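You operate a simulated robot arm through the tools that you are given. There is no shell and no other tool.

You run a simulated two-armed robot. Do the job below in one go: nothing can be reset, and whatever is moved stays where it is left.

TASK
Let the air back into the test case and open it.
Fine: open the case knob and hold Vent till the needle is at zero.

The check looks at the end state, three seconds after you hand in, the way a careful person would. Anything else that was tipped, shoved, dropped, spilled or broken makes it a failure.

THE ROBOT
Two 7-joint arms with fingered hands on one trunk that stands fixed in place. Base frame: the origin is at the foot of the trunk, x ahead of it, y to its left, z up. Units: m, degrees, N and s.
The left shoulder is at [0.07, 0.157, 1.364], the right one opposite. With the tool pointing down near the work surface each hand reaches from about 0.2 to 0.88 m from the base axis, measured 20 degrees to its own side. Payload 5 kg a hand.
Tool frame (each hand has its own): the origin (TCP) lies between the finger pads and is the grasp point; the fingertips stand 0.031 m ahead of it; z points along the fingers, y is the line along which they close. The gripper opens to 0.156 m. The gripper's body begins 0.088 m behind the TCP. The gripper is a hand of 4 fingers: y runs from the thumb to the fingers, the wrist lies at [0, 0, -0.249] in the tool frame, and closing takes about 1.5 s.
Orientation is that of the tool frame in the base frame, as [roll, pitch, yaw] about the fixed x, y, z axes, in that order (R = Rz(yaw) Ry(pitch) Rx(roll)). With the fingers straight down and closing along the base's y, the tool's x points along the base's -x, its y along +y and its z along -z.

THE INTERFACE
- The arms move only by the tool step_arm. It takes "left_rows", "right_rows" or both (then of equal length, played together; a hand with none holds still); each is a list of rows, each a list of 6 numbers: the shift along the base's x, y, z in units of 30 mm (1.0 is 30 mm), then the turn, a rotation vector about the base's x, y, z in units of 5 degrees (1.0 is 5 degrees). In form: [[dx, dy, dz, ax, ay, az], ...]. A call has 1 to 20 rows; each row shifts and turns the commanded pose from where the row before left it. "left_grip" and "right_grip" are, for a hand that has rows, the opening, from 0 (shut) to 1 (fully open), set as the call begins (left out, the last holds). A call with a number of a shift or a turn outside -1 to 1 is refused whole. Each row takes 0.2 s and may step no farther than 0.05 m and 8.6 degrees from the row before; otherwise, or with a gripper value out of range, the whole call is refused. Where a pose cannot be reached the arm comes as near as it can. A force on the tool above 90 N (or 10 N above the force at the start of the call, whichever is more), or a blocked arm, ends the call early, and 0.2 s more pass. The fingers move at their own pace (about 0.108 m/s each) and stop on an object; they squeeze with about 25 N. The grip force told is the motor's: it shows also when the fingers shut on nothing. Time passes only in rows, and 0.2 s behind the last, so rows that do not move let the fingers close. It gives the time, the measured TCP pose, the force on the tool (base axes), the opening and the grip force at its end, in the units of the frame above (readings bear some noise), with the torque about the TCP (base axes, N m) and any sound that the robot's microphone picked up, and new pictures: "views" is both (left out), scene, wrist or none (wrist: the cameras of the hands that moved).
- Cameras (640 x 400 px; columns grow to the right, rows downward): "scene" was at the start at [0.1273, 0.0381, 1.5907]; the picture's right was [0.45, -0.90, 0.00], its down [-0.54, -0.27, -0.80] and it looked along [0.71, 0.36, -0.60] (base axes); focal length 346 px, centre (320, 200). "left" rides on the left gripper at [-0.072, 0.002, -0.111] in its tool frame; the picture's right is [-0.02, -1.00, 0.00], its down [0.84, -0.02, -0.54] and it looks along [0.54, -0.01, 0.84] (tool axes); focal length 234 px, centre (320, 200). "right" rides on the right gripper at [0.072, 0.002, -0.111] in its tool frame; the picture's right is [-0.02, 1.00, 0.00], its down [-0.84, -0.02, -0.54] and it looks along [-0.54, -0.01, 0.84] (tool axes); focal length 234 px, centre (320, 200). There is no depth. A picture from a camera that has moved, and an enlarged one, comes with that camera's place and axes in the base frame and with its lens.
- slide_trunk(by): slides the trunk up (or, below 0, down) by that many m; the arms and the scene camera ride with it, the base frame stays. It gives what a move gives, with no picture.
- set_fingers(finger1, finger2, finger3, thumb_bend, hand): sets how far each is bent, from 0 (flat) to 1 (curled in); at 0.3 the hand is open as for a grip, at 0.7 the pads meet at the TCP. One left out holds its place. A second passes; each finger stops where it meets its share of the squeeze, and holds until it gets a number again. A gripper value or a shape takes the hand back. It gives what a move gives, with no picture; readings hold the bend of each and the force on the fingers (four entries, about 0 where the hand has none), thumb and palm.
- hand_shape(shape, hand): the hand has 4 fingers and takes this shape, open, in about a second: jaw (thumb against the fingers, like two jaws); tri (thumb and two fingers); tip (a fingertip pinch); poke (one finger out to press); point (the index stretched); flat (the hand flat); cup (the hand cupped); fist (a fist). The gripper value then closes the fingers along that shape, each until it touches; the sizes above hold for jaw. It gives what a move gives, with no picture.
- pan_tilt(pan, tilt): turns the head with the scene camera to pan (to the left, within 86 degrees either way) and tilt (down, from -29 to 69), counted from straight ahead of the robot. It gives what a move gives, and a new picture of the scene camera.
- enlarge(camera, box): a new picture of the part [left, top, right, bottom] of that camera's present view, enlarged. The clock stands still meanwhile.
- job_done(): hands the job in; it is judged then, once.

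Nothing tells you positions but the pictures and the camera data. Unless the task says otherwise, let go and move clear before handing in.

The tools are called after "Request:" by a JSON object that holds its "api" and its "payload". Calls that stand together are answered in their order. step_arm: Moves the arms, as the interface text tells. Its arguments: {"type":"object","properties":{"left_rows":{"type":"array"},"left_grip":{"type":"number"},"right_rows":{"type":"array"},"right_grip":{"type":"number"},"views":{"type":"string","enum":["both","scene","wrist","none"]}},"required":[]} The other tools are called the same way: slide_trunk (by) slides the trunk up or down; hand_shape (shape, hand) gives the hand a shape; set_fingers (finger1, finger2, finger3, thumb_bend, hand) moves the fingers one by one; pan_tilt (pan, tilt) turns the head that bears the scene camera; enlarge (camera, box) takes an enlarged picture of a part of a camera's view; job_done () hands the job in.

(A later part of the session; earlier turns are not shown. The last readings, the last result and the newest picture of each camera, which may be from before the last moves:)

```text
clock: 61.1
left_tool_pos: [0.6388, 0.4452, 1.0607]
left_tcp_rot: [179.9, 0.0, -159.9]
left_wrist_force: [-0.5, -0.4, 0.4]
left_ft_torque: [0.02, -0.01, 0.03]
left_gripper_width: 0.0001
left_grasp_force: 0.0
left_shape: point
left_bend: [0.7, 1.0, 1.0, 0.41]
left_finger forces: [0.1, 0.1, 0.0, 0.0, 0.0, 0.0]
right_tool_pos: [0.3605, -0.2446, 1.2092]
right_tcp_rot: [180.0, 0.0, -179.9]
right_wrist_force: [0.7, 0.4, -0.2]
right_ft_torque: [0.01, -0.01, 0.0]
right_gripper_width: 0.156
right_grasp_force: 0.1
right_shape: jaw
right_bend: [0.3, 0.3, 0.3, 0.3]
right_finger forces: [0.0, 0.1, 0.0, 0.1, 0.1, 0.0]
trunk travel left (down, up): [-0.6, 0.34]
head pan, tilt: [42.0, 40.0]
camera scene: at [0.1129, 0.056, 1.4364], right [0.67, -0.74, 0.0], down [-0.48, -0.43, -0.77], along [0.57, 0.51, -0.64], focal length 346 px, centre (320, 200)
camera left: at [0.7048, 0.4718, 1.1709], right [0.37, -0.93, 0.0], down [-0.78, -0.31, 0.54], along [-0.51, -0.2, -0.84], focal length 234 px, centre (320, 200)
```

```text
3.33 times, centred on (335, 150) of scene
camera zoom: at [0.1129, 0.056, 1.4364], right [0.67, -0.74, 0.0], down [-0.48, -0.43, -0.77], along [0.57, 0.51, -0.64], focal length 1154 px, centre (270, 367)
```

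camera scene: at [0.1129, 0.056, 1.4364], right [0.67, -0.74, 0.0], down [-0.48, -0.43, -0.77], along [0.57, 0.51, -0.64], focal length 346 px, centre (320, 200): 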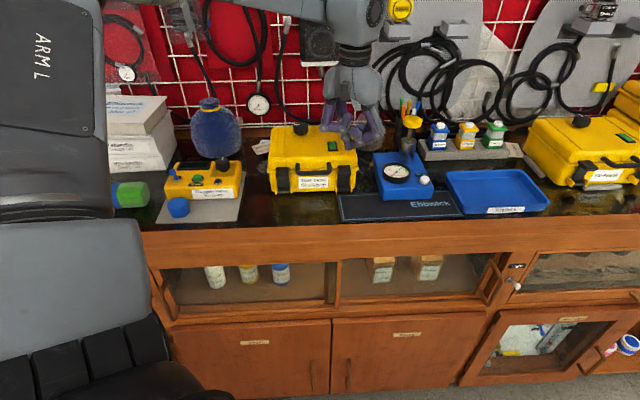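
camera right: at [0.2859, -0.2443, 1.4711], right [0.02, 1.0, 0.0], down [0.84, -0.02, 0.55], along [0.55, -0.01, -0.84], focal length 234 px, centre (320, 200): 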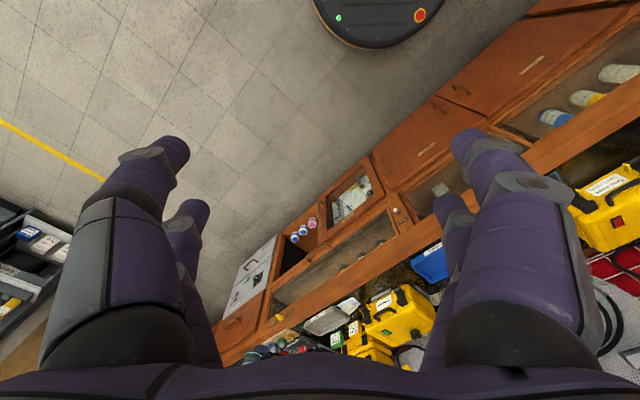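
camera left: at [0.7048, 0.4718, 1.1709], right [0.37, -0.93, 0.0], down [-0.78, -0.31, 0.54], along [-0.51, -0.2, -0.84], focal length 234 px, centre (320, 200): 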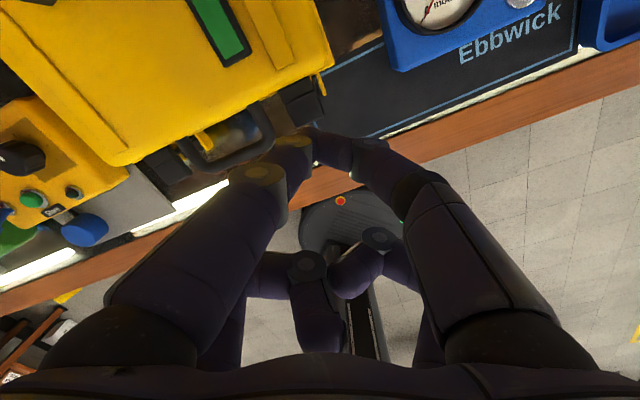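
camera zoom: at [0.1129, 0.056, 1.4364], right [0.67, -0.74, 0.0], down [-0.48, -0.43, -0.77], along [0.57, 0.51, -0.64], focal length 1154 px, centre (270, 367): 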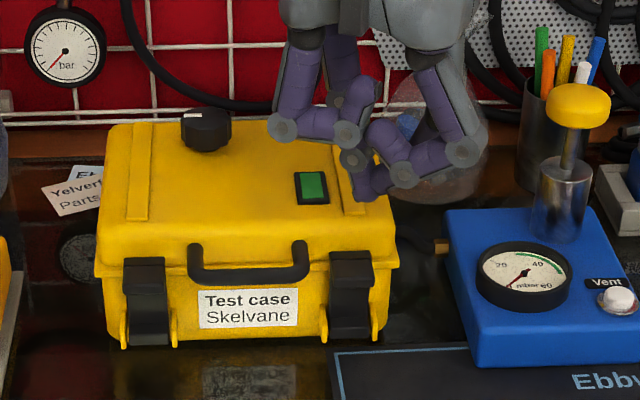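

The fingertip is right above the right latch's tab. I'll shift slightly outward and come down until it touches the tab.

Request:
{"api": "step_arm", "payload": {"left_rows": [[-0.094, -0.094, -0.8, 0, 0, 0], [0, 0, -0.8, 0, 0, 0], [0, 0, -0.2, 0, 0, 0], [0, 0, -0.2, 0, 0, 0], [0, 0, -0.1, 0, 0, 0], [0, 0, 0, 0, 0, 0]], "views": "wrist"}}

Request:
{"api": "enlarge", "payload": {"camera": "scene", "box": [310, 130, 390, 210]}}

Request:
{"api": "enlarge", "payload": {"camera": "left", "box": [220, 40, 420, 200]}}

```text
clock: 62.5
left_tool_pos: [0.6342, 0.4412, 1.0006]
left_tcp_rot: [179.9, 0.2, -159.8]
left_wrist_force: [0.2, -1.1, 10.1]
left_ft_torque: [0.06, -0.28, -0.05]
left_gripper_width: 0.0001
left_grasp_force: 0.0
left_shape: point
left_bend: [0.7, 1.0, 1.0, 0.41]
left_finger forces: [0.0, 0.1, 0.0, 0.0, 0.1, 0.1]
right_tool_pos: [0.3598, -0.2479, 1.2094]
right_tcp_rot: [-179.9, 0.0, -179.9]
right_wrist_force: [-0.6, 0.3, 0.5]
right_ft_torque: [0.02, 0.0, 0.02]
right_gripper_width: 0.1559
right_grasp_force: 0.0
right_shape: jaw
right_bend: [0.3, 0.3, 0.3, 0.3]
right_finger forces: [0.1, 0.0, 0.1, 0.0, 0.0, 0.0]
trunk travel left (down, up): [-0.6, 0.34]
head pan, tilt: [42.0, 40.0]
camera left: at [0.7002, 0.4677, 1.1108], right [0.37, -0.93, 0.0], down [-0.78, -0.31, 0.54], along [-0.51, -0.2, -0.84], focal length 234 px, centre (320, 200)
```

left: 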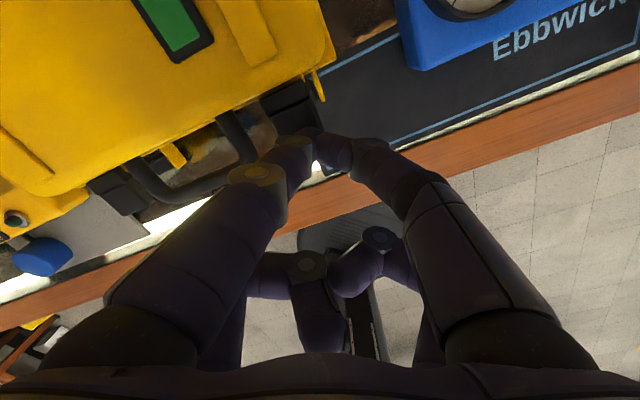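

```text
5.00 times, centred on (350, 170) of scene
camera zoom: at [0.1115, 0.0554, 1.4367], right [0.67, -0.74, 0.0], down [-0.48, -0.43, -0.77], along [0.57, 0.51, -0.64], focal length 1730 px, centre (170, 350)
```

zoom: 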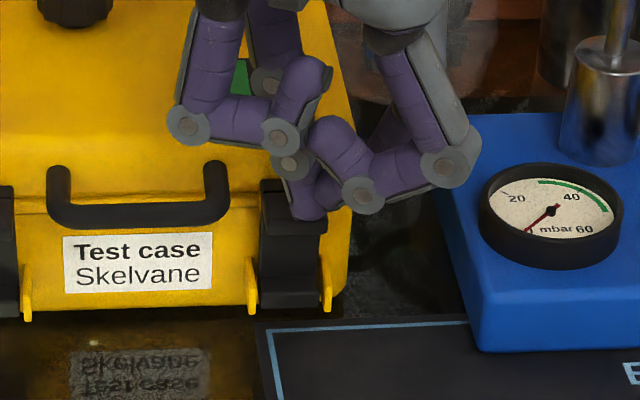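

```text
2.50 times, centred on (320, 120) of left
camera zoom: at [0.7002, 0.4677, 1.1108], right [0.37, -0.93, 0.0], down [-0.78, -0.31, 0.54], along [-0.51, -0.2, -0.84], focal length 585 px, centre (320, 400)
```

zoom: 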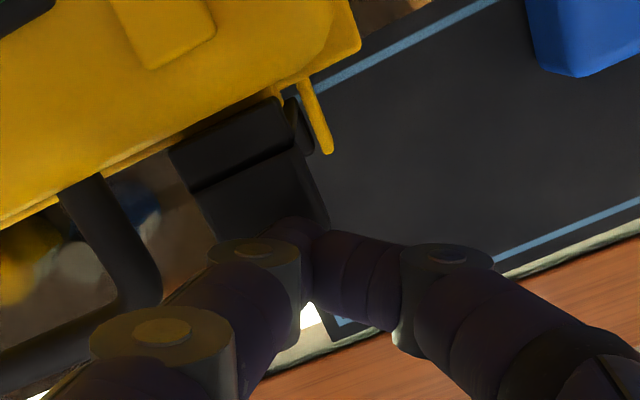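

Contact on the tab at about 10 N. Now I'll drag outward along the latch's arc, pressing lightly.

Request:
{"api": "step_arm", "payload": {"left_rows": [[-0.0707, -0.0707, -0.04, 0, 0, 0], [-0.0707, -0.0707, -0.04, 0, 0, 0], [-0.0707, -0.0707, -0.05, 0, 0, 0], [-0.0707, -0.0707, -0.05, 0, 0, 0]], "views": "wrist"}}

Request:
{"api": "enlarge", "payload": {"camera": "scene", "box": [310, 130, 390, 210]}}

Request:
{"api": "enlarge", "payload": {"camera": "left", "box": [220, 40, 420, 200]}}

```text
clock: 63.5
left_tool_pos: [0.6243, 0.4308, 0.996]
left_tcp_rot: [-179.9, 0.1, -160.0]
left_wrist_force: [-8.3, -5.1, 21.7]
left_ft_torque: [0.14, -0.2, -0.03]
left_gripper_width: 0.0002
left_grasp_force: 0.0
left_shape: point
left_bend: [0.7, 1.0, 1.0, 0.41]
left_finger forces: [54.3, 0.0, 0.0, 0.1, 0.1, 0.0]
right_tool_pos: [0.3573, -0.2476, 1.2099]
right_tcp_rot: [179.9, 0.2, -179.8]
right_wrist_force: [1.0, -0.3, 0.5]
right_ft_torque: [0.03, 0.02, -0.02]
right_gripper_width: 0.1558
right_grasp_force: 0.0
right_shape: jaw
right_bend: [0.3, 0.3, 0.3, 0.3]
right_finger forces: [0.0, 0.0, 0.1, 0.1, 0.0, 0.0]
trunk travel left (down, up): [-0.6, 0.34]
head pan, tilt: [42.0, 40.0]
camera left: at [0.6901, 0.4574, 1.1066], right [0.37, -0.93, 0.0], down [-0.78, -0.31, 0.54], along [-0.5, -0.2, -0.84], focal length 234 px, centre (320, 200)
```

left: 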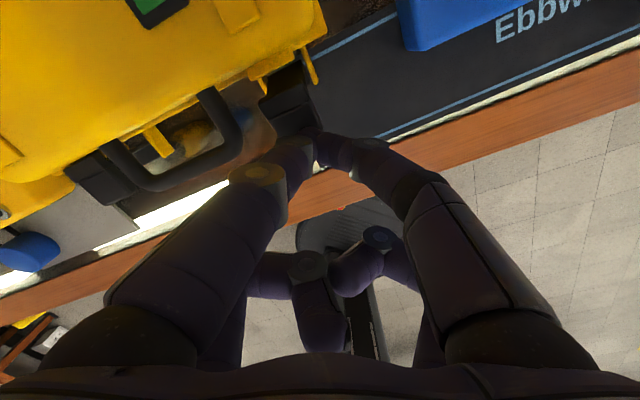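

```text
5.00 times, centred on (350, 170) of scene
camera zoom: at [0.1087, 0.0539, 1.437], right [0.67, -0.74, 0.0], down [-0.48, -0.43, -0.77], along [0.57, 0.51, -0.64], focal length 1730 px, centre (170, 350)
```

zoom: 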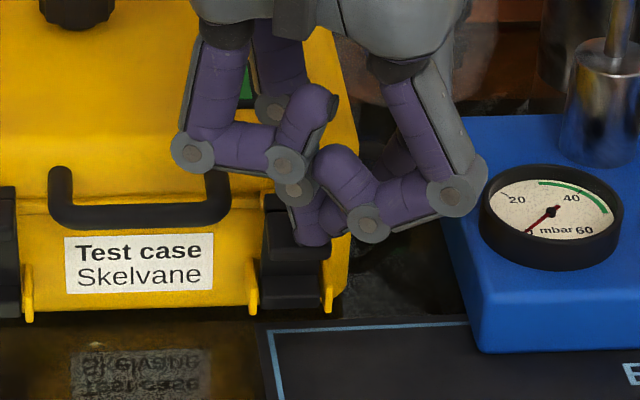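

```text
2.50 times, centred on (320, 120) of left
camera zoom: at [0.6901, 0.4574, 1.1066], right [0.37, -0.93, 0.0], down [-0.78, -0.31, 0.54], along [-0.5, -0.2, -0.84], focal length 585 px, centre (320, 400)
```

zoom: 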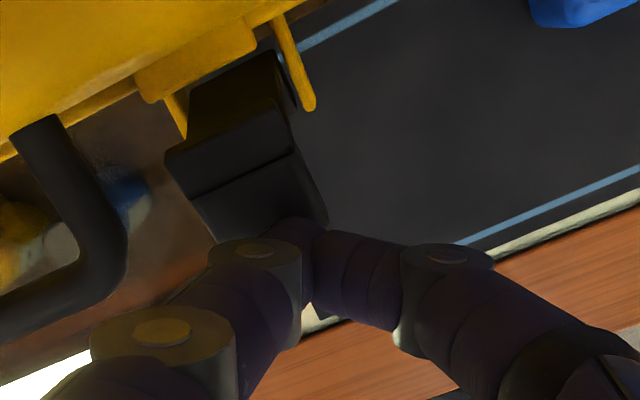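

It's working: the hook has come off the lid rim. I'll keep following the arc outward and down.

Request:
{"api": "step_arm", "payload": {"left_rows": [[-0.106, -0.106, -0.05, 0, 0, 0], [-0.106, -0.106, -0.067, 0, 0, 0], [-0.118, -0.118, -0.117, 0, 0, 0], [-0.118, -0.118, -0.117, 0, 0, 0], [-0.099, -0.099, -0.147, 0, 0, 0], [-0.099, -0.099, -0.147, 0, 0, 0]], "views": "wrist"}}

Request:
{"api": "enlarge", "payload": {"camera": "scene", "box": [310, 130, 390, 210]}}

Request:
{"api": "enlarge", "payload": {"camera": "left", "box": [220, 40, 420, 200]}}

```text
clock: 64.9
left_tool_pos: [0.605, 0.4149, 0.9736]
left_tcp_rot: [180.0, -0.1, -160.0]
left_wrist_force: [-3.7, -4.6, 3.6]
left_ft_torque: [-0.24, 0.07, -0.09]
left_gripper_width: 0.0003
left_grasp_force: 0.1
left_shape: point
left_bend: [0.7, 1.0, 1.0, 0.41]
left_finger forces: [0.0, 0.1, 0.1, 0.1, 0.1, 0.1]
right_tool_pos: [0.3588, -0.2454, 1.2085]
right_tcp_rot: [180.0, 0.0, -179.9]
right_wrist_force: [-0.2, 0.9, 0.2]
right_ft_torque: [-0.02, -0.02, -0.01]
right_gripper_width: 0.1561
right_grasp_force: 0.1
right_shape: jaw
right_bend: [0.3, 0.3, 0.3, 0.3]
right_finger forces: [0.0, 0.0, 0.0, 0.0, 0.1, 0.1]
trunk travel left (down, up): [-0.6, 0.34]
head pan, tilt: [42.0, 40.0]
camera left: at [0.6708, 0.4401, 1.0839], right [0.37, -0.93, 0.0], down [-0.78, -0.31, 0.54], along [-0.51, -0.2, -0.84], focal length 234 px, centre (320, 200)
```

left: 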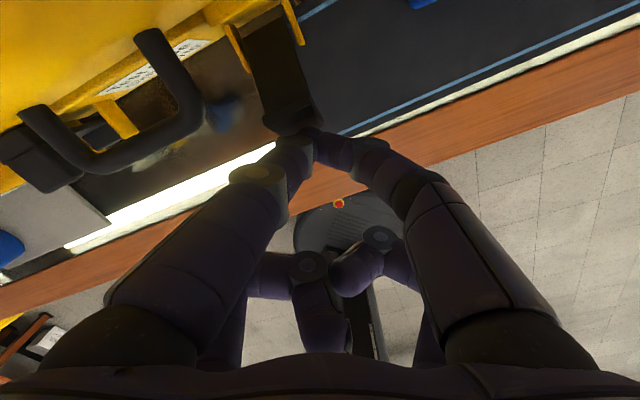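

```text
5.00 times, centred on (350, 170) of scene
camera zoom: at [0.112, 0.0556, 1.4364], right [0.67, -0.74, 0.0], down [-0.48, -0.43, -0.77], along [0.57, 0.51, -0.64], focal length 1730 px, centre (170, 350)
```

zoom: 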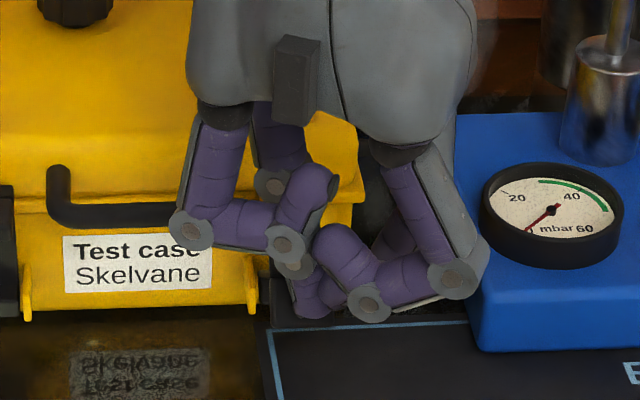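

```text
2.50 times, centred on (320, 120) of left
camera zoom: at [0.6708, 0.4401, 1.0839], right [0.37, -0.93, 0.0], down [-0.78, -0.31, 0.54], along [-0.51, -0.2, -0.84], focal length 585 px, centre (320, 400)
```

zoom: 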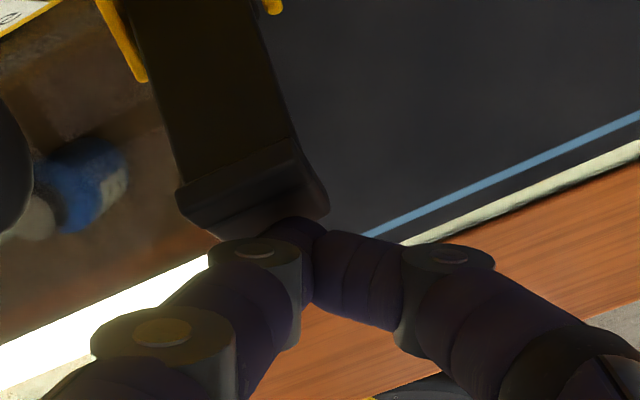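

The right latch has flipped down. I'll lift off, check it stays open, and move to above the left latch with the hand turned so the thumb stays clear of the handle.

Request:
{"api": "step_arm", "payload": {"left_rows": [[0, 0, 0.5, 0, 0, 0], [0, 0, 1, 0, 0, 0], [0, 0, 1, 0, 0, 0], [0, 0, 1, 0, 0, 0], [-0.2, 0.38, 0.2, 0, 0, -1], [-0.2, 0.38, 0, 0, 0, -1], [-0.2, 0.38, 0, 0, 0, -1], [-0.2, 0.38, 0, 0, 0, -1], [-0.2, 0.38, 0, 0, 0, -1], [-0.2, 0.38, 0, 0, 0, -1], [-0.2, 0.38, 0, 0, 0, -1], [-0.2, 0.38, 0, 0, 0, -1], [-0.2, 0.38, 0, 0, 0, -1], [-0.2, 0.38, 0, 0, 0, -1], [-0.2, 0.38, 0, 0, 0, -1], [-0.2, 0.38, 0, 0, 0, -1], [-0.2, 0.38, 0, 0, 0, -1], [-0.1, 0.38, 0, 0, 0, 0], [-0.1, 0.29, 0, 0, 0, 0], [0, 0, 0, 0, 0, 0]], "views": "both"}}

Request:
{"api": "enlarge", "payload": {"camera": "scene", "box": [250, 100, 390, 220]}}

Request:
{"api": "enlarge", "payload": {"camera": "left", "box": [220, 40, 420, 200]}}

```text
clock: 69.1
left_tool_pos: [0.5228, 0.5809, 1.0859]
left_tcp_rot: [179.9, 0.0, 135.2]
left_wrist_force: [1.1, 0.3, 0.0]
left_ft_torque: [0.03, 0.03, -0.01]
left_gripper_width: 0.0
left_grasp_force: 0.1
left_shape: point
left_bend: [0.7, 1.0, 0.99, 0.42]
left_finger forces: [0.1, 0.0, 0.0, 0.0, 0.0, 0.1]
right_tool_pos: [0.36, -0.2453, 1.2081]
right_tcp_rot: [-180.0, 0.1, -179.9]
right_wrist_force: [-0.1, -0.9, 0.0]
right_ft_torque: [0.0, 0.0, 0.01]
right_gripper_width: 0.156
right_grasp_force: 0.1
right_shape: jaw
right_bend: [0.3, 0.3, 0.3, 0.3]
right_finger forces: [0.0, 0.0, 0.0, 0.0, 0.1, 0.0]
trunk travel left (down, up): [-0.6, 0.34]
head pan, tilt: [42.0, 40.0]
camera scene: at [0.1127, 0.0561, 1.4364], right [0.67, -0.74, 0.0], down [-0.48, -0.43, -0.77], along [0.57, 0.51, -0.64], focal length 346 px, centre (320, 200)
camera left: at [0.5745, 0.5325, 1.1959], right [-0.69, -0.72, 0.0], down [-0.61, 0.58, 0.54], along [-0.39, 0.38, -0.84], focal length 234 px, centre (320, 200)
```

scene: 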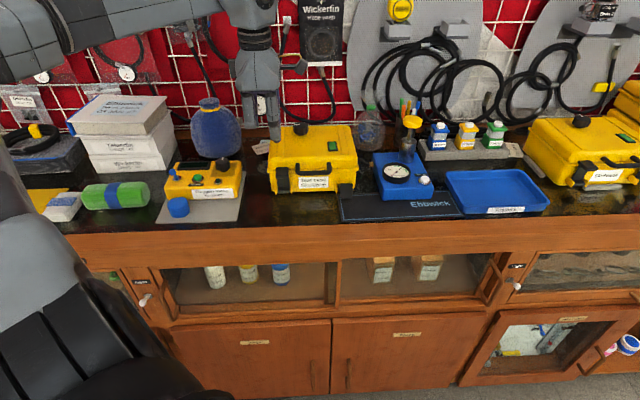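
left: 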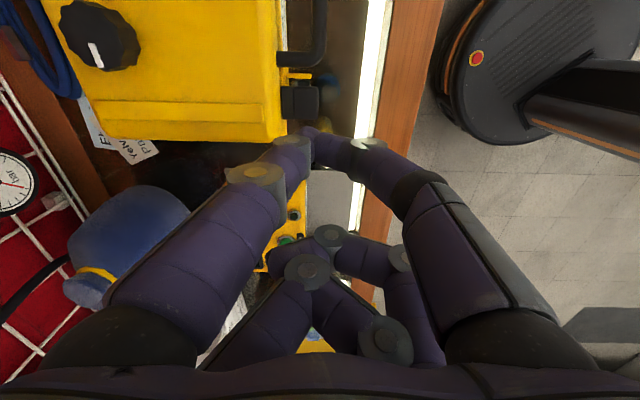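

```text
3.33 times, centred on (320, 160) of scene
camera zoom: at [0.1127, 0.0561, 1.4364], right [0.67, -0.74, 0.0], down [-0.48, -0.43, -0.77], along [0.57, 0.51, -0.64], focal length 1154 px, centre (320, 333)
```

zoom: 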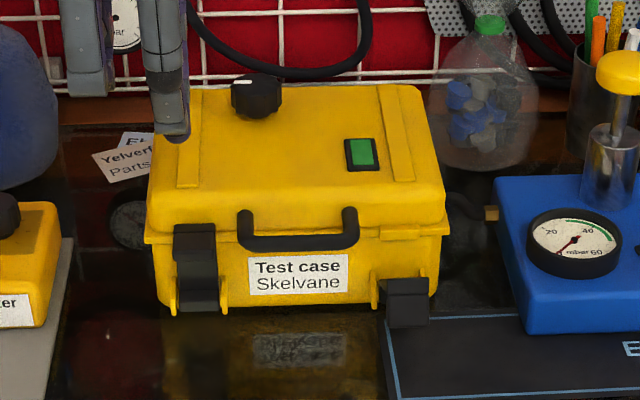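

```text
2.50 times, centred on (320, 120) of left
camera zoom: at [0.5745, 0.5325, 1.1959], right [-0.69, -0.72, 0.0], down [-0.61, 0.58, 0.54], along [-0.39, 0.38, -0.84], focal length 585 px, centre (320, 400)
```

zoom: 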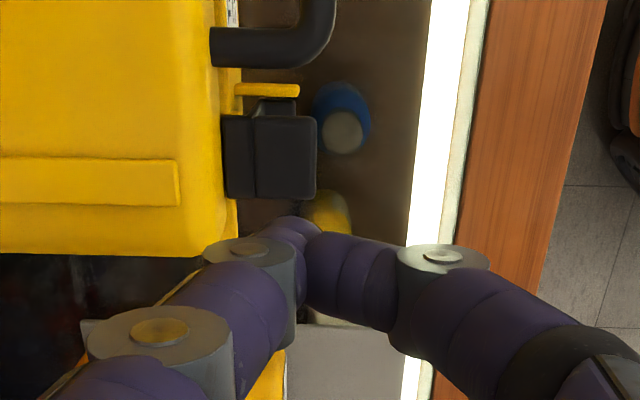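

The right latch is down and stays open. The hand is right above the left tab (about a 2 mm match), so I'll press down on it.

Request:
{"api": "step_arm", "payload": {"left_rows": [[0, 0, -0.8, 0, 0, 0], [0, 0, -0.8, 0, 0, 0], [0, 0, -0.8, 0, 0, 0], [0, 0, -0.2, 0, 0, 0], [0, 0, -0.2, 0, 0, 0], [0, 0, -0.1, 0, 0, 0], [0, 0, 0, 0, 0, 0]], "views": "wrist"}}

Request:
{"api": "enlarge", "payload": {"camera": "scene", "box": [250, 130, 330, 210]}}

Request:
{"api": "enlarge", "payload": {"camera": "left", "box": [220, 40, 420, 200]}}

```text
clock: 70.7
left_tool_pos: [0.5214, 0.5816, 1.0015]
left_tcp_rot: [179.8, 0.1, 135.1]
left_wrist_force: [-2.2, 0.3, 14.4]
left_ft_torque: [-0.09, -0.25, 0.02]
left_gripper_width: 0.0
left_grasp_force: 0.2
left_shape: point
left_bend: [0.7, 1.0, 0.99, 0.42]
left_finger forces: [0.0, 0.1, 0.0, 0.0, 0.0, 0.0]
right_tool_pos: [0.3581, -0.2444, 1.2089]
right_tcp_rot: [180.0, 0.0, -179.9]
right_wrist_force: [0.3, 0.5, -0.2]
right_ft_torque: [-0.01, 0.02, 0.0]
right_gripper_width: 0.156
right_grasp_force: 0.0
right_shape: jaw
right_bend: [0.3, 0.3, 0.3, 0.3]
right_finger forces: [0.1, 0.0, 0.0, 0.0, 0.0, 0.0]
trunk travel left (down, up): [-0.6, 0.34]
head pan, tilt: [42.0, 40.0]
camera left: at [0.5737, 0.5315, 1.1112], right [-0.69, -0.72, 0.0], down [-0.61, 0.58, 0.54], along [-0.39, 0.38, -0.84], focal length 234 px, centre (320, 200)
```

left: 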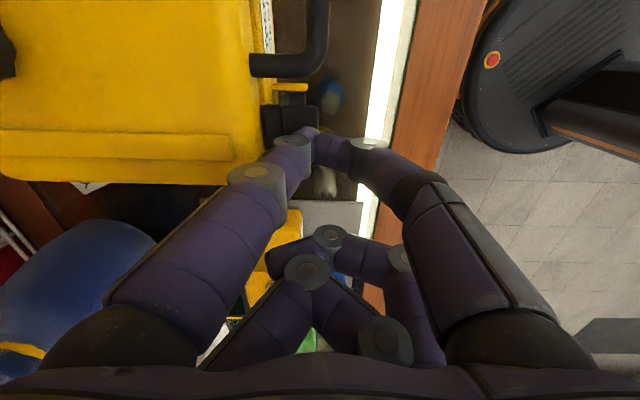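

```text
5.00 times, centred on (290, 170) of scene
camera zoom: at [0.1115, 0.0551, 1.4368], right [0.67, -0.74, 0.0], down [-0.48, -0.43, -0.77], along [0.57, 0.51, -0.64], focal length 1730 px, centre (470, 350)
```

zoom: 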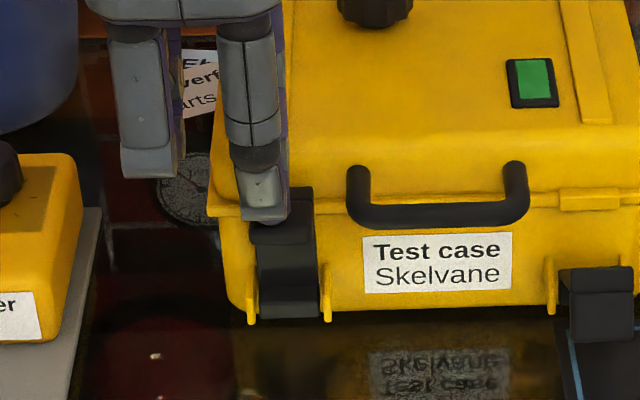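

```text
2.50 times, centred on (320, 120) of left
camera zoom: at [0.5737, 0.5315, 1.1112], right [-0.69, -0.72, 0.0], down [-0.61, 0.58, 0.54], along [-0.39, 0.38, -0.84], focal length 585 px, centre (320, 400)
```

zoom: 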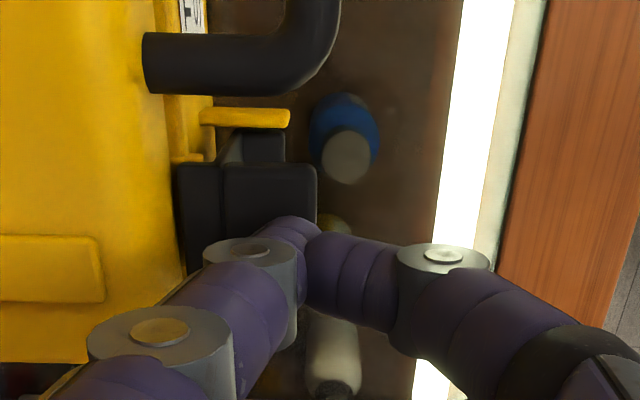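

Contact at 14 N, but a little toward the tab's left edge. I'll lift slightly, shift 6 mm to the right, press again and drag outward.

Request:
{"api": "step_arm", "payload": {"left_rows": [[0, 0, 0.2, 0, 0, 0], [0.141, -0.141, 0, 0, 0, 0], [0, 0, -0.2, 0, 0, 0], [-0.0707, -0.0707, -0.03, 0, 0, 0], [-0.0707, -0.0707, -0.04, 0, 0, 0], [-0.0707, -0.0707, -0.05, 0, 0, 0], [-0.0707, -0.0707, -0.05, 0, 0, 0]], "views": "wrist"}}

Request:
{"api": "enlarge", "payload": {"camera": "left", "box": [220, 40, 420, 200]}}

Request:
{"api": "enlarge", "payload": {"camera": "scene", "box": [250, 130, 330, 210]}}

```text
clock: 72.3
left_tool_pos: [0.5166, 0.5666, 0.9948]
left_tcp_rot: [179.8, 0.2, 135.1]
left_wrist_force: [-9.6, -3.9, 22.0]
left_ft_torque: [-0.41, -0.14, -0.15]
left_gripper_width: 0.0001
left_grasp_force: 0.0
left_shape: point
left_bend: [0.7, 1.0, 0.99, 0.42]
left_finger forces: [0.0, 0.0, 0.1, 0.0, 0.1, 0.1]
right_tool_pos: [0.3583, -0.2476, 1.2087]
right_tcp_rot: [180.0, 0.1, -179.9]
right_wrist_force: [-0.5, 0.4, 0.0]
right_ft_torque: [0.06, 0.02, 0.0]
right_gripper_width: 0.1559
right_grasp_force: 0.1
right_shape: jaw
right_bend: [0.3, 0.3, 0.3, 0.3]
right_finger forces: [0.0, 0.1, 0.0, 0.0, 0.0, 0.0]
trunk travel left (down, up): [-0.6, 0.34]
head pan, tilt: [42.0, 40.0]
camera left: at [0.5681, 0.5174, 1.1064], right [-0.69, -0.72, 0.0], down [-0.61, 0.58, 0.54], along [-0.39, 0.38, -0.84], focal length 234 px, centre (320, 200)
```

left: 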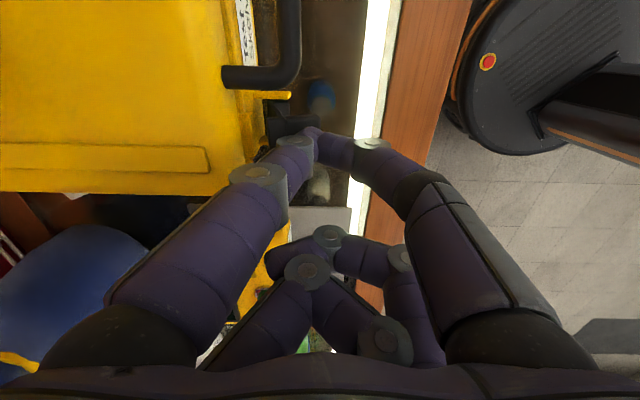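

```text
2.50 times, centred on (320, 120) of left
camera zoom: at [0.5681, 0.5174, 1.1064], right [-0.69, -0.72, 0.0], down [-0.61, 0.58, 0.54], along [-0.39, 0.38, -0.84], focal length 585 px, centre (320, 400)
```

zoom: 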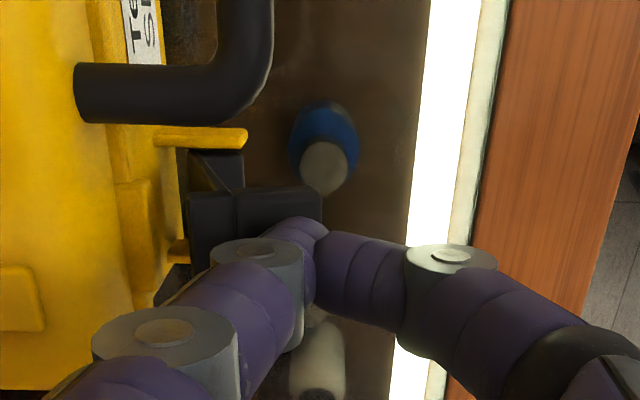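

```text
5.00 times, centred on (290, 170) of scene
camera zoom: at [0.1093, 0.0536, 1.4369], right [0.67, -0.74, 0.0], down [-0.48, -0.43, -0.77], along [0.57, 0.51, -0.64], focal length 1730 px, centre (470, 350)
```

zoom: 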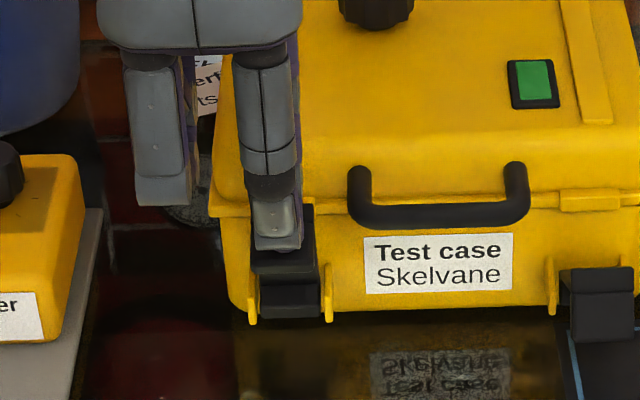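

The left hook is coming off the rim too. Continuing along the arc.

Request:
{"api": "step_arm", "payload": {"left_rows": [[-0.106, -0.106, -0.05, 0, 0, 0], [-0.106, -0.106, -0.067, 0, 0, 0], [-0.118, -0.118, -0.117, 0, 0, 0], [-0.118, -0.118, -0.117, 0, 0, 0], [-0.099, -0.099, -0.147, 0, 0, 0], [-0.099, -0.099, -0.147, 0, 0, 0]], "views": "wrist"}}

Request:
{"api": "enlarge", "payload": {"camera": "scene", "box": [250, 130, 330, 210]}}

Request:
{"api": "enlarge", "payload": {"camera": "left", "box": [220, 40, 420, 200]}}

```text
clock: 73.7
left_tool_pos: [0.4985, 0.5493, 0.9731]
left_tcp_rot: [179.9, -0.1, 135.1]
left_wrist_force: [-6.3, -6.9, 5.9]
left_ft_torque: [-0.35, 0.16, -0.24]
left_gripper_width: 0.0
left_grasp_force: 0.1
left_shape: point
left_bend: [0.7, 1.0, 0.99, 0.41]
left_finger forces: [0.0, 0.1, 0.2, 0.0, 0.1, 0.1]
right_tool_pos: [0.3593, -0.2458, 1.2087]
right_tcp_rot: [179.8, 0.1, -180.0]
right_wrist_force: [-0.8, 0.1, 0.6]
right_ft_torque: [-0.03, 0.0, -0.02]
right_gripper_width: 0.1557
right_grasp_force: 0.2
right_shape: jaw
right_bend: [0.3, 0.3, 0.3, 0.3]
right_finger forces: [0.0, 0.0, 0.0, 0.1, 0.0, 0.1]
trunk travel left (down, up): [-0.6, 0.34]
head pan, tilt: [42.0, 40.0]
camera left: at [0.5494, 0.4997, 1.0835], right [-0.69, -0.73, 0.0], down [-0.61, 0.58, 0.54], along [-0.39, 0.38, -0.84], focal length 234 px, centre (320, 200)
```

left: 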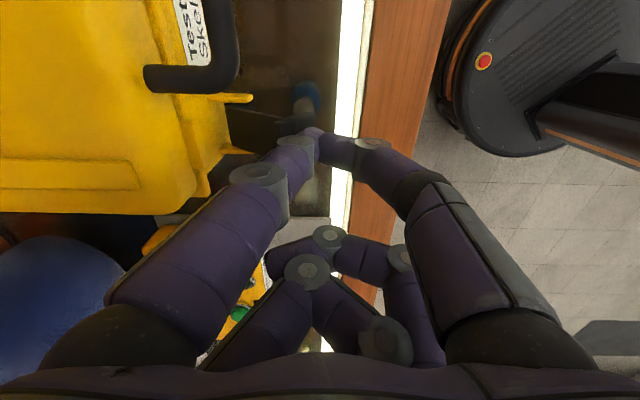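

```text
5.00 times, centred on (290, 170) of scene
camera zoom: at [0.1114, 0.0553, 1.4365], right [0.67, -0.74, 0.0], down [-0.48, -0.43, -0.77], along [0.57, 0.51, -0.64], focal length 1730 px, centre (470, 350)
```

zoom: 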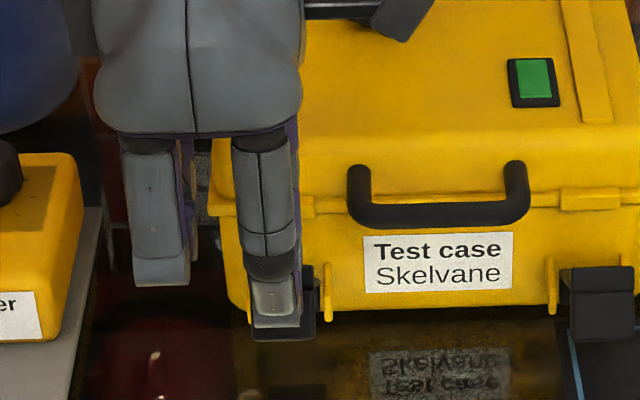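

```text
2.50 times, centred on (320, 120) of left
camera zoom: at [0.5494, 0.4997, 1.0835], right [-0.69, -0.73, 0.0], down [-0.61, 0.58, 0.54], along [-0.39, 0.38, -0.84], focal length 585 px, centre (320, 400)
```

zoom: 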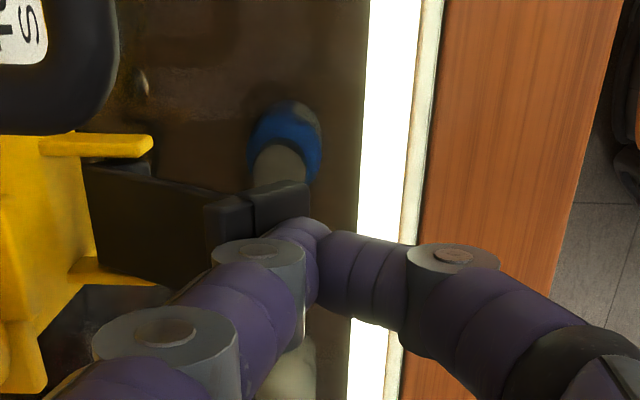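

Both latches are flipped open. Next I'll lift the lid by its handle: raise the hand, bring the trunk back up for reach, and set finger 1 and the thumb for a pinch on the handle bar.

Request:
{"api": "step_arm", "payload": {"left_rows": [[-0.1, -0.1, 0.4, 0, 0, 0], [0, 0, 0.8, 0, 0, 0], [0, 0, 0.8, 0, 0, 0], [0, 0, 0.8, 0, 0, 0]], "views": "none"}}

Request:
{"api": "slide_trunk", "payload": {"by": 0.15}}

Request:
{"api": "set_fingers", "payload": {"hand": "left", "finger1": 0.55, "finger2": 1.0, "finger3": 1.0, "thumb_bend": 0.45}}

Request:
{"api": "step_arm", "payload": {"left_rows": [[0.5, -0.4, 0, 0, 0, 0], [0.5, -0.4, 0, 0, 0, 0], [0.5, -0.4, 0, 0, 0, 0], [0, 0, 0, 0, 0, 0]], "views": "both"}}

Request:
{"api": "enlarge", "payload": {"camera": "scene", "box": [250, 130, 390, 250]}}

```text
clock: 74.7
left_tool_pos: [0.4967, 0.5455, 1.0598]
left_tcp_rot: [-180.0, 0.0, 135.0]
left_wrist_force: [-0.6, 0.2, 0.0]
left_ft_torque: [0.05, -0.04, 0.02]
left_gripper_width: 0.0001
left_grasp_force: 0.1
left_shape: point
left_bend: [0.7, 1.0, 0.99, 0.42]
left_finger forces: [0.1, 0.1, 0.1, 0.0, 0.1, 0.1]
right_tool_pos: [0.3603, -0.2454, 1.2091]
right_tcp_rot: [180.0, 0.1, -179.9]
right_wrist_force: [0.2, 0.1, 0.6]
right_ft_torque: [0.04, 0.0, 0.04]
right_gripper_width: 0.1557
right_grasp_force: 0.0
right_shape: jaw
right_bend: [0.3, 0.3, 0.3, 0.3]
right_finger forces: [0.0, 0.0, 0.2, 0.0, 0.0, 0.0]
trunk travel left (down, up): [-0.6, 0.34]
head pan, tilt: [42.0, 40.0]
```

```text
clock: 76.5
left_tool_pos: [0.4984, 0.5463, 1.2091]
left_tcp_rot: [180.0, 0.0, 135.1]
left_wrist_force: [-1.3, 0.1, 0.3]
left_ft_torque: [-0.03, 0.02, -0.01]
left_gripper_width: 0.0
left_grasp_force: 0.0
left_shape: point
left_bend: [0.7, 1.0, 0.99, 0.42]
left_finger forces: [0.1, 0.1, 0.0, 0.1, 0.1, 0.0]
right_tool_pos: [0.3596, -0.2447, 1.3586]
right_tcp_rot: [180.0, 0.0, -179.9]
right_wrist_force: [0.6, 0.9, 0.4]
right_ft_torque: [-0.03, -0.02, -0.01]
right_gripper_width: 0.156
right_grasp_force: 0.0
right_shape: jaw
right_bend: [0.3, 0.3, 0.3, 0.3]
right_finger forces: [0.0, 0.0, 0.0, 0.0, 0.1, 0.0]
trunk travel left (down, up): [-0.75, 0.19]
head pan, tilt: [42.0, 40.0]
```

```text
clock: 77.5
left_tool_pos: [0.4983, 0.5475, 1.2084]
left_tcp_rot: [180.0, 0.1, 135.0]
left_wrist_force: [-0.2, 0.3, -0.3]
left_ft_torque: [0.0, -0.03, -0.01]
left_gripper_width: 0.0806
left_grasp_force: 0.1
left_shape: fingers
left_bend: [0.55, 1.0, 0.9, 0.45]
left_finger forces: [0.0, 0.0, 0.0, 0.0, 0.1, 0.0]
right_tool_pos: [0.3597, -0.2457, 1.3591]
right_tcp_rot: [-179.9, 0.1, -179.8]
right_wrist_force: [-0.6, 0.3, -0.7]
right_ft_torque: [-0.01, 0.0, 0.0]
right_gripper_width: 0.1558
right_grasp_force: 0.1
right_shape: jaw
right_bend: [0.3, 0.3, 0.3, 0.3]
right_finger forces: [0.0, 0.1, 0.0, 0.1, 0.0, 0.0]
trunk travel left (down, up): [-0.75, 0.19]
head pan, tilt: [42.0, 40.0]
```

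```text
clock: 78.5
left_tool_pos: [0.5436, 0.5112, 1.2087]
left_tcp_rot: [-180.0, 0.1, 135.0]
left_wrist_force: [-0.1, 0.1, 0.0]
left_ft_torque: [-0.01, 0.03, 0.0]
left_gripper_width: 0.0809
left_grasp_force: 0.0
left_shape: fingers
left_bend: [0.55, 1.0, 0.9, 0.45]
left_finger forces: [0.1, 0.0, 0.0, 0.0, 0.0, 0.1]
right_tool_pos: [0.3606, -0.245, 1.3587]
right_tcp_rot: [-180.0, -0.1, -179.9]
right_wrist_force: [0.2, 0.0, -0.3]
right_ft_torque: [0.0, -0.03, -0.02]
right_gripper_width: 0.156
right_grasp_force: 0.0
right_shape: jaw
right_bend: [0.3, 0.3, 0.3, 0.3]
right_finger forces: [0.1, 0.0, 0.0, 0.0, 0.1, 0.0]
trunk travel left (down, up): [-0.75, 0.19]
head pan, tilt: [42.0, 40.0]
camera scene: at [0.1125, 0.0569, 1.5864], right [0.67, -0.74, 0.0], down [-0.48, -0.43, -0.77], along [0.57, 0.51, -0.64], focal length 346 px, centre (320, 200)
camera left: at [0.5948, 0.4608, 1.3197], right [-0.69, -0.72, 0.0], down [-0.61, 0.58, 0.54], along [-0.39, 0.37, -0.84], focal length 234 px, centre (320, 200)
```

scene: 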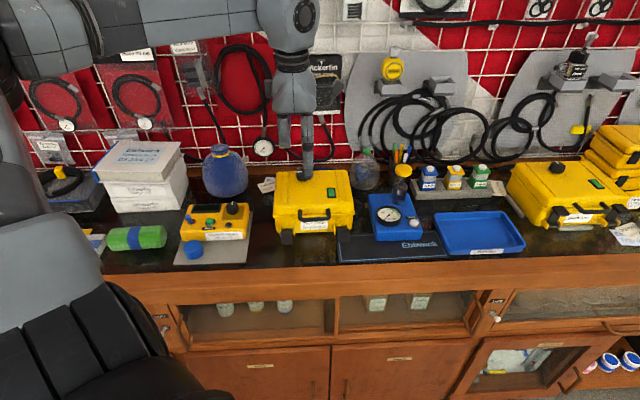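
left: 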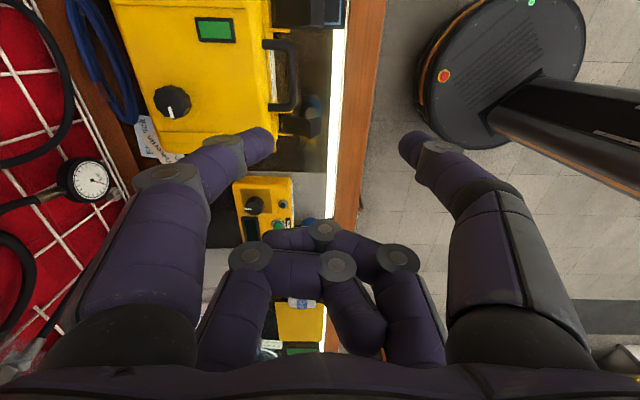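

```text
3.33 times, centred on (320, 190) of scene
camera zoom: at [0.1125, 0.0569, 1.5864], right [0.67, -0.74, 0.0], down [-0.48, -0.43, -0.77], along [0.57, 0.51, -0.64], focal length 1154 px, centre (320, 233)
```

zoom: 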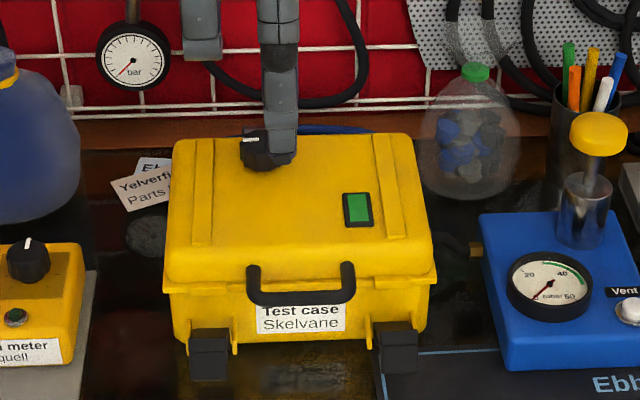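

Both latches hang open. I'll refine the finger opening and measure the handle bar precisely.

Request:
{"api": "set_fingers", "payload": {"hand": "left", "finger1": 0.64, "finger2": 1.0, "finger3": 1.0, "thumb_bend": 0.5}}

Request:
{"api": "enlarge", "payload": {"camera": "left", "box": [200, 0, 440, 200]}}

Request:
{"api": "enlarge", "payload": {"camera": "scene", "box": [290, 190, 350, 240]}}

```text
clock: 79.5
left_tool_pos: [0.5435, 0.5094, 1.2104]
left_tcp_rot: [-180.0, 0.0, 135.2]
left_wrist_force: [-0.2, 0.5, 0.4]
left_ft_torque: [-0.04, 0.0, 0.01]
left_gripper_width: 0.0543
left_grasp_force: 0.1
left_shape: fingers
left_bend: [0.64, 1.0, 0.9, 0.5]
left_finger forces: [0.0, 0.0, 0.1, 0.0, 0.0, 0.1]
right_tool_pos: [0.3601, -0.2452, 1.359]
right_tcp_rot: [-180.0, 0.0, -179.8]
right_wrist_force: [0.5, -0.4, -1.3]
right_ft_torque: [-0.01, 0.0, -0.02]
right_gripper_width: 0.1562
right_grasp_force: 0.0
right_shape: jaw
right_bend: [0.3, 0.3, 0.3, 0.3]
right_finger forces: [0.0, 0.1, 0.0, 0.0, 0.0, 0.1]
trunk travel left (down, up): [-0.75, 0.19]
head pan, tilt: [42.0, 40.0]
```

```text
2.00 times, centred on (320, 100) of left
camera zoom: at [0.5947, 0.4601, 1.3199], right [-0.69, -0.72, 0.0], down [-0.61, 0.58, 0.54], along [-0.39, 0.38, -0.84], focal length 468 px, centre (320, 400)
```

zoom: 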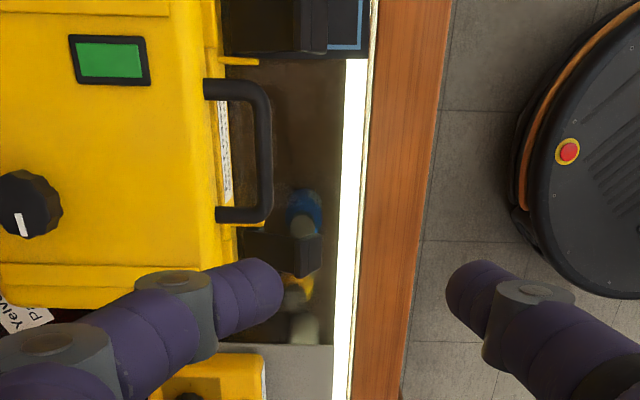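

```text
8.00 times, centred on (320, 215) of scene
camera zoom: at [0.1127, 0.0559, 1.5864], right [0.67, -0.74, 0.0], down [-0.48, -0.43, -0.77], along [0.57, 0.51, -0.64], focal length 2768 px, centre (320, 80)
```

zoom: 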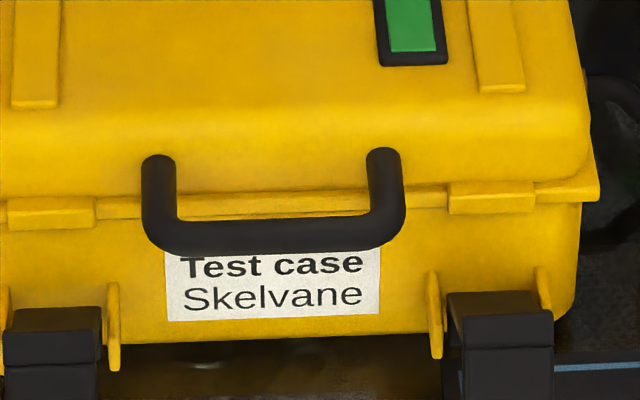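

The handle bar is at roughly [0.60, 0.51, 0.961] (bench coordinates: centre about 6 cm right of base line). I'll position so finger 1 goes inside the handle loop near its left part and the thumb outside, then descend.

Request:
{"api": "step_arm", "payload": {"left_rows": [[0.38, 0.52, -0.6, 0, 0, 0], [0.38, 0.53, -0.8, 0, 0, 0], [0, 0, -0.8, 0, 0, 0], [0, 0, -0.8, 0, 0, 0], [0, 0, -0.8, 0, 0, 0], [0, 0, -0.8, 0, 0, 0], [0, 0, -0.6, 0, 0, 0], [0, 0, 0, 0, 0, 0]], "views": "both"}}

Request:
{"api": "enlarge", "payload": {"camera": "left", "box": [200, 0, 440, 200]}}

Request:
{"api": "enlarge", "payload": {"camera": "scene", "box": [260, 150, 360, 250]}}

```text
clock: 81.3
left_tool_pos: [0.5661, 0.5424, 1.0514]
left_tcp_rot: [180.0, 0.0, 135.1]
left_wrist_force: [0.3, 0.3, 0.0]
left_ft_torque: [-0.04, 0.0, 0.0]
left_gripper_width: 0.0542
left_grasp_force: 0.0
left_shape: fingers
left_bend: [0.64, 1.0, 0.9, 0.5]
left_finger forces: [0.0, 0.0, 0.0, 0.0, 0.0, 0.0]
right_tool_pos: [0.3605, -0.2448, 1.3579]
right_tcp_rot: [-179.9, 0.1, -179.8]
right_wrist_force: [0.3, -0.8, -0.3]
right_ft_torque: [-0.02, 0.04, 0.0]
right_gripper_width: 0.1559
right_grasp_force: 0.1
right_shape: jaw
right_bend: [0.3, 0.3, 0.3, 0.3]
right_finger forces: [0.0, 0.0, 0.0, 0.0, 0.1, 0.0]
trunk travel left (down, up): [-0.75, 0.19]
head pan, tilt: [42.0, 40.0]
camera scene: at [0.1125, 0.0562, 1.5864], right [0.67, -0.74, 0.0], down [-0.48, -0.43, -0.77], along [0.57, 0.51, -0.64], focal length 346 px, centre (320, 200)
camera left: at [0.6176, 0.4934, 1.1627], right [-0.69, -0.72, 0.0], down [-0.61, 0.58, 0.54], along [-0.39, 0.38, -0.84], focal length 234 px, centre (320, 200)
```

scene: 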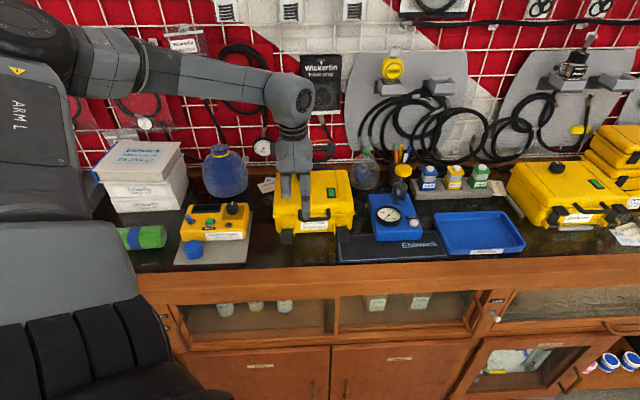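
left: 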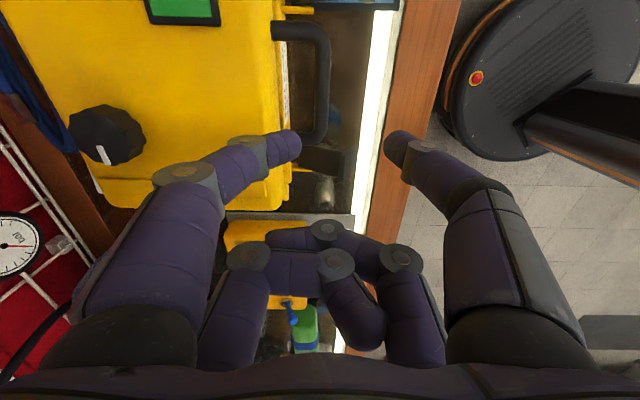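

```text
2.00 times, centred on (320, 100) of left
camera zoom: at [0.6176, 0.4934, 1.1627], right [-0.69, -0.72, 0.0], down [-0.61, 0.58, 0.54], along [-0.39, 0.38, -0.84], focal length 468 px, centre (320, 400)
```

zoom: 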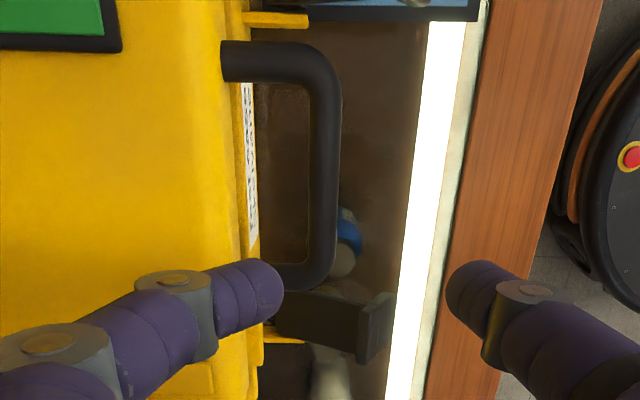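

```text
4.00 times, centred on (310, 200) of scene
camera zoom: at [0.1125, 0.0562, 1.5864], right [0.67, -0.74, 0.0], down [-0.48, -0.43, -0.77], along [0.57, 0.51, -0.64], focal length 1384 px, centre (360, 200)
```

zoom: 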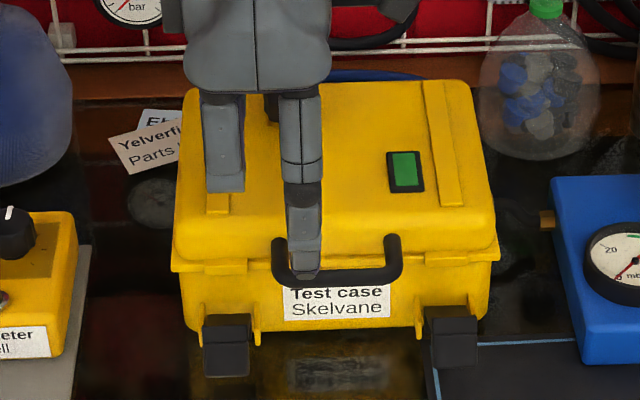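

Alignment looks right: finger 1 will drop into the loop, the thumb outside. Descending to straddle the bar.

Request:
{"api": "step_arm", "payload": {"left_rows": [[0, 0, -0.7, 0, 0, 0], [0, 0, -0.5, 0, 0, 0], [0, 0, -0.5, 0, 0, 0], [0, 0, -0.4, 0, 0, 0], [0, 0, -0.2, 0, 0, 0], [0, 0, 0, 0, 0, 0]], "views": "wrist"}}

Request:
{"api": "enlarge", "payload": {"camera": "left", "box": [200, 0, 440, 200]}}

Request:
{"api": "enlarge", "payload": {"camera": "scene", "box": [260, 150, 360, 250]}}

```text
clock: 82.7
left_tool_pos: [0.5655, 0.5375, 0.9913]
left_tcp_rot: [179.5, 0.3, 135.1]
left_wrist_force: [-5.0, 1.1, 42.3]
left_ft_torque: [0.41, -1.66, 0.02]
left_gripper_width: 0.0461
left_grasp_force: 26.7
left_shape: fingers
left_bend: [0.67, 1.0, 0.9, 0.5]
left_finger forces: [53.3, 0.0, 0.1, 0.1, 0.1, 0.0]
right_tool_pos: [0.3547, -0.2499, 1.3594]
right_tcp_rot: [179.8, 0.2, -179.9]
right_wrist_force: [-1.0, -0.2, -0.7]
right_ft_torque: [0.04, -0.01, -0.02]
right_gripper_width: 0.1559
right_grasp_force: 0.0
right_shape: jaw
right_bend: [0.3, 0.3, 0.3, 0.3]
right_finger forces: [0.0, 0.1, 0.1, 0.1, 0.1, 0.1]
trunk travel left (down, up): [-0.75, 0.19]
head pan, tilt: [42.0, 40.0]
camera left: at [0.6152, 0.4888, 1.1029], right [-0.69, -0.72, -0.01], down [-0.61, 0.58, 0.54], along [-0.39, 0.38, -0.84], focal length 234 px, centre (320, 200)
```

left: 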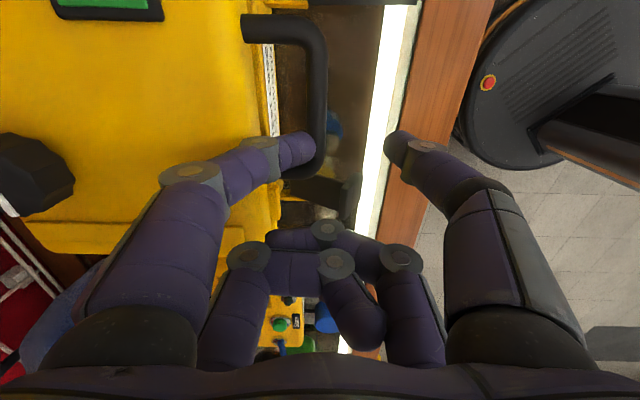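

```text
2.00 times, centred on (320, 100) of left
camera zoom: at [0.6152, 0.4888, 1.1029], right [-0.69, -0.72, -0.01], down [-0.61, 0.58, 0.54], along [-0.39, 0.38, -0.84], focal length 468 px, centre (320, 400)
```

zoom: 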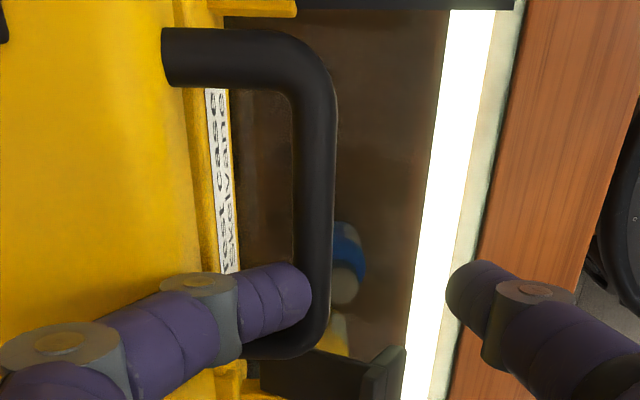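

```text
4.00 times, centred on (310, 200) of scene
camera zoom: at [0.1063, 0.0517, 1.5875], right [0.67, -0.74, 0.0], down [-0.47, -0.43, -0.77], along [0.57, 0.51, -0.64], focal length 1384 px, centre (360, 200)
```

zoom: 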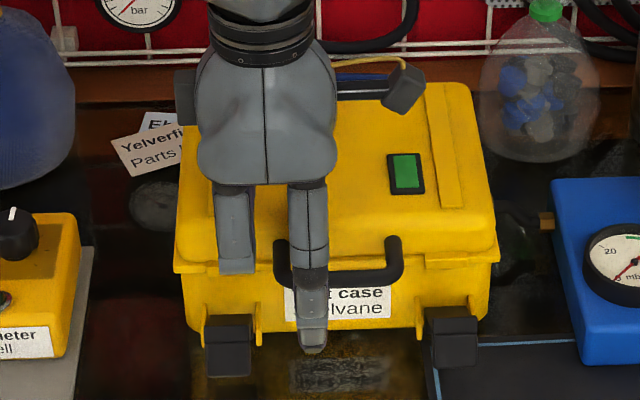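

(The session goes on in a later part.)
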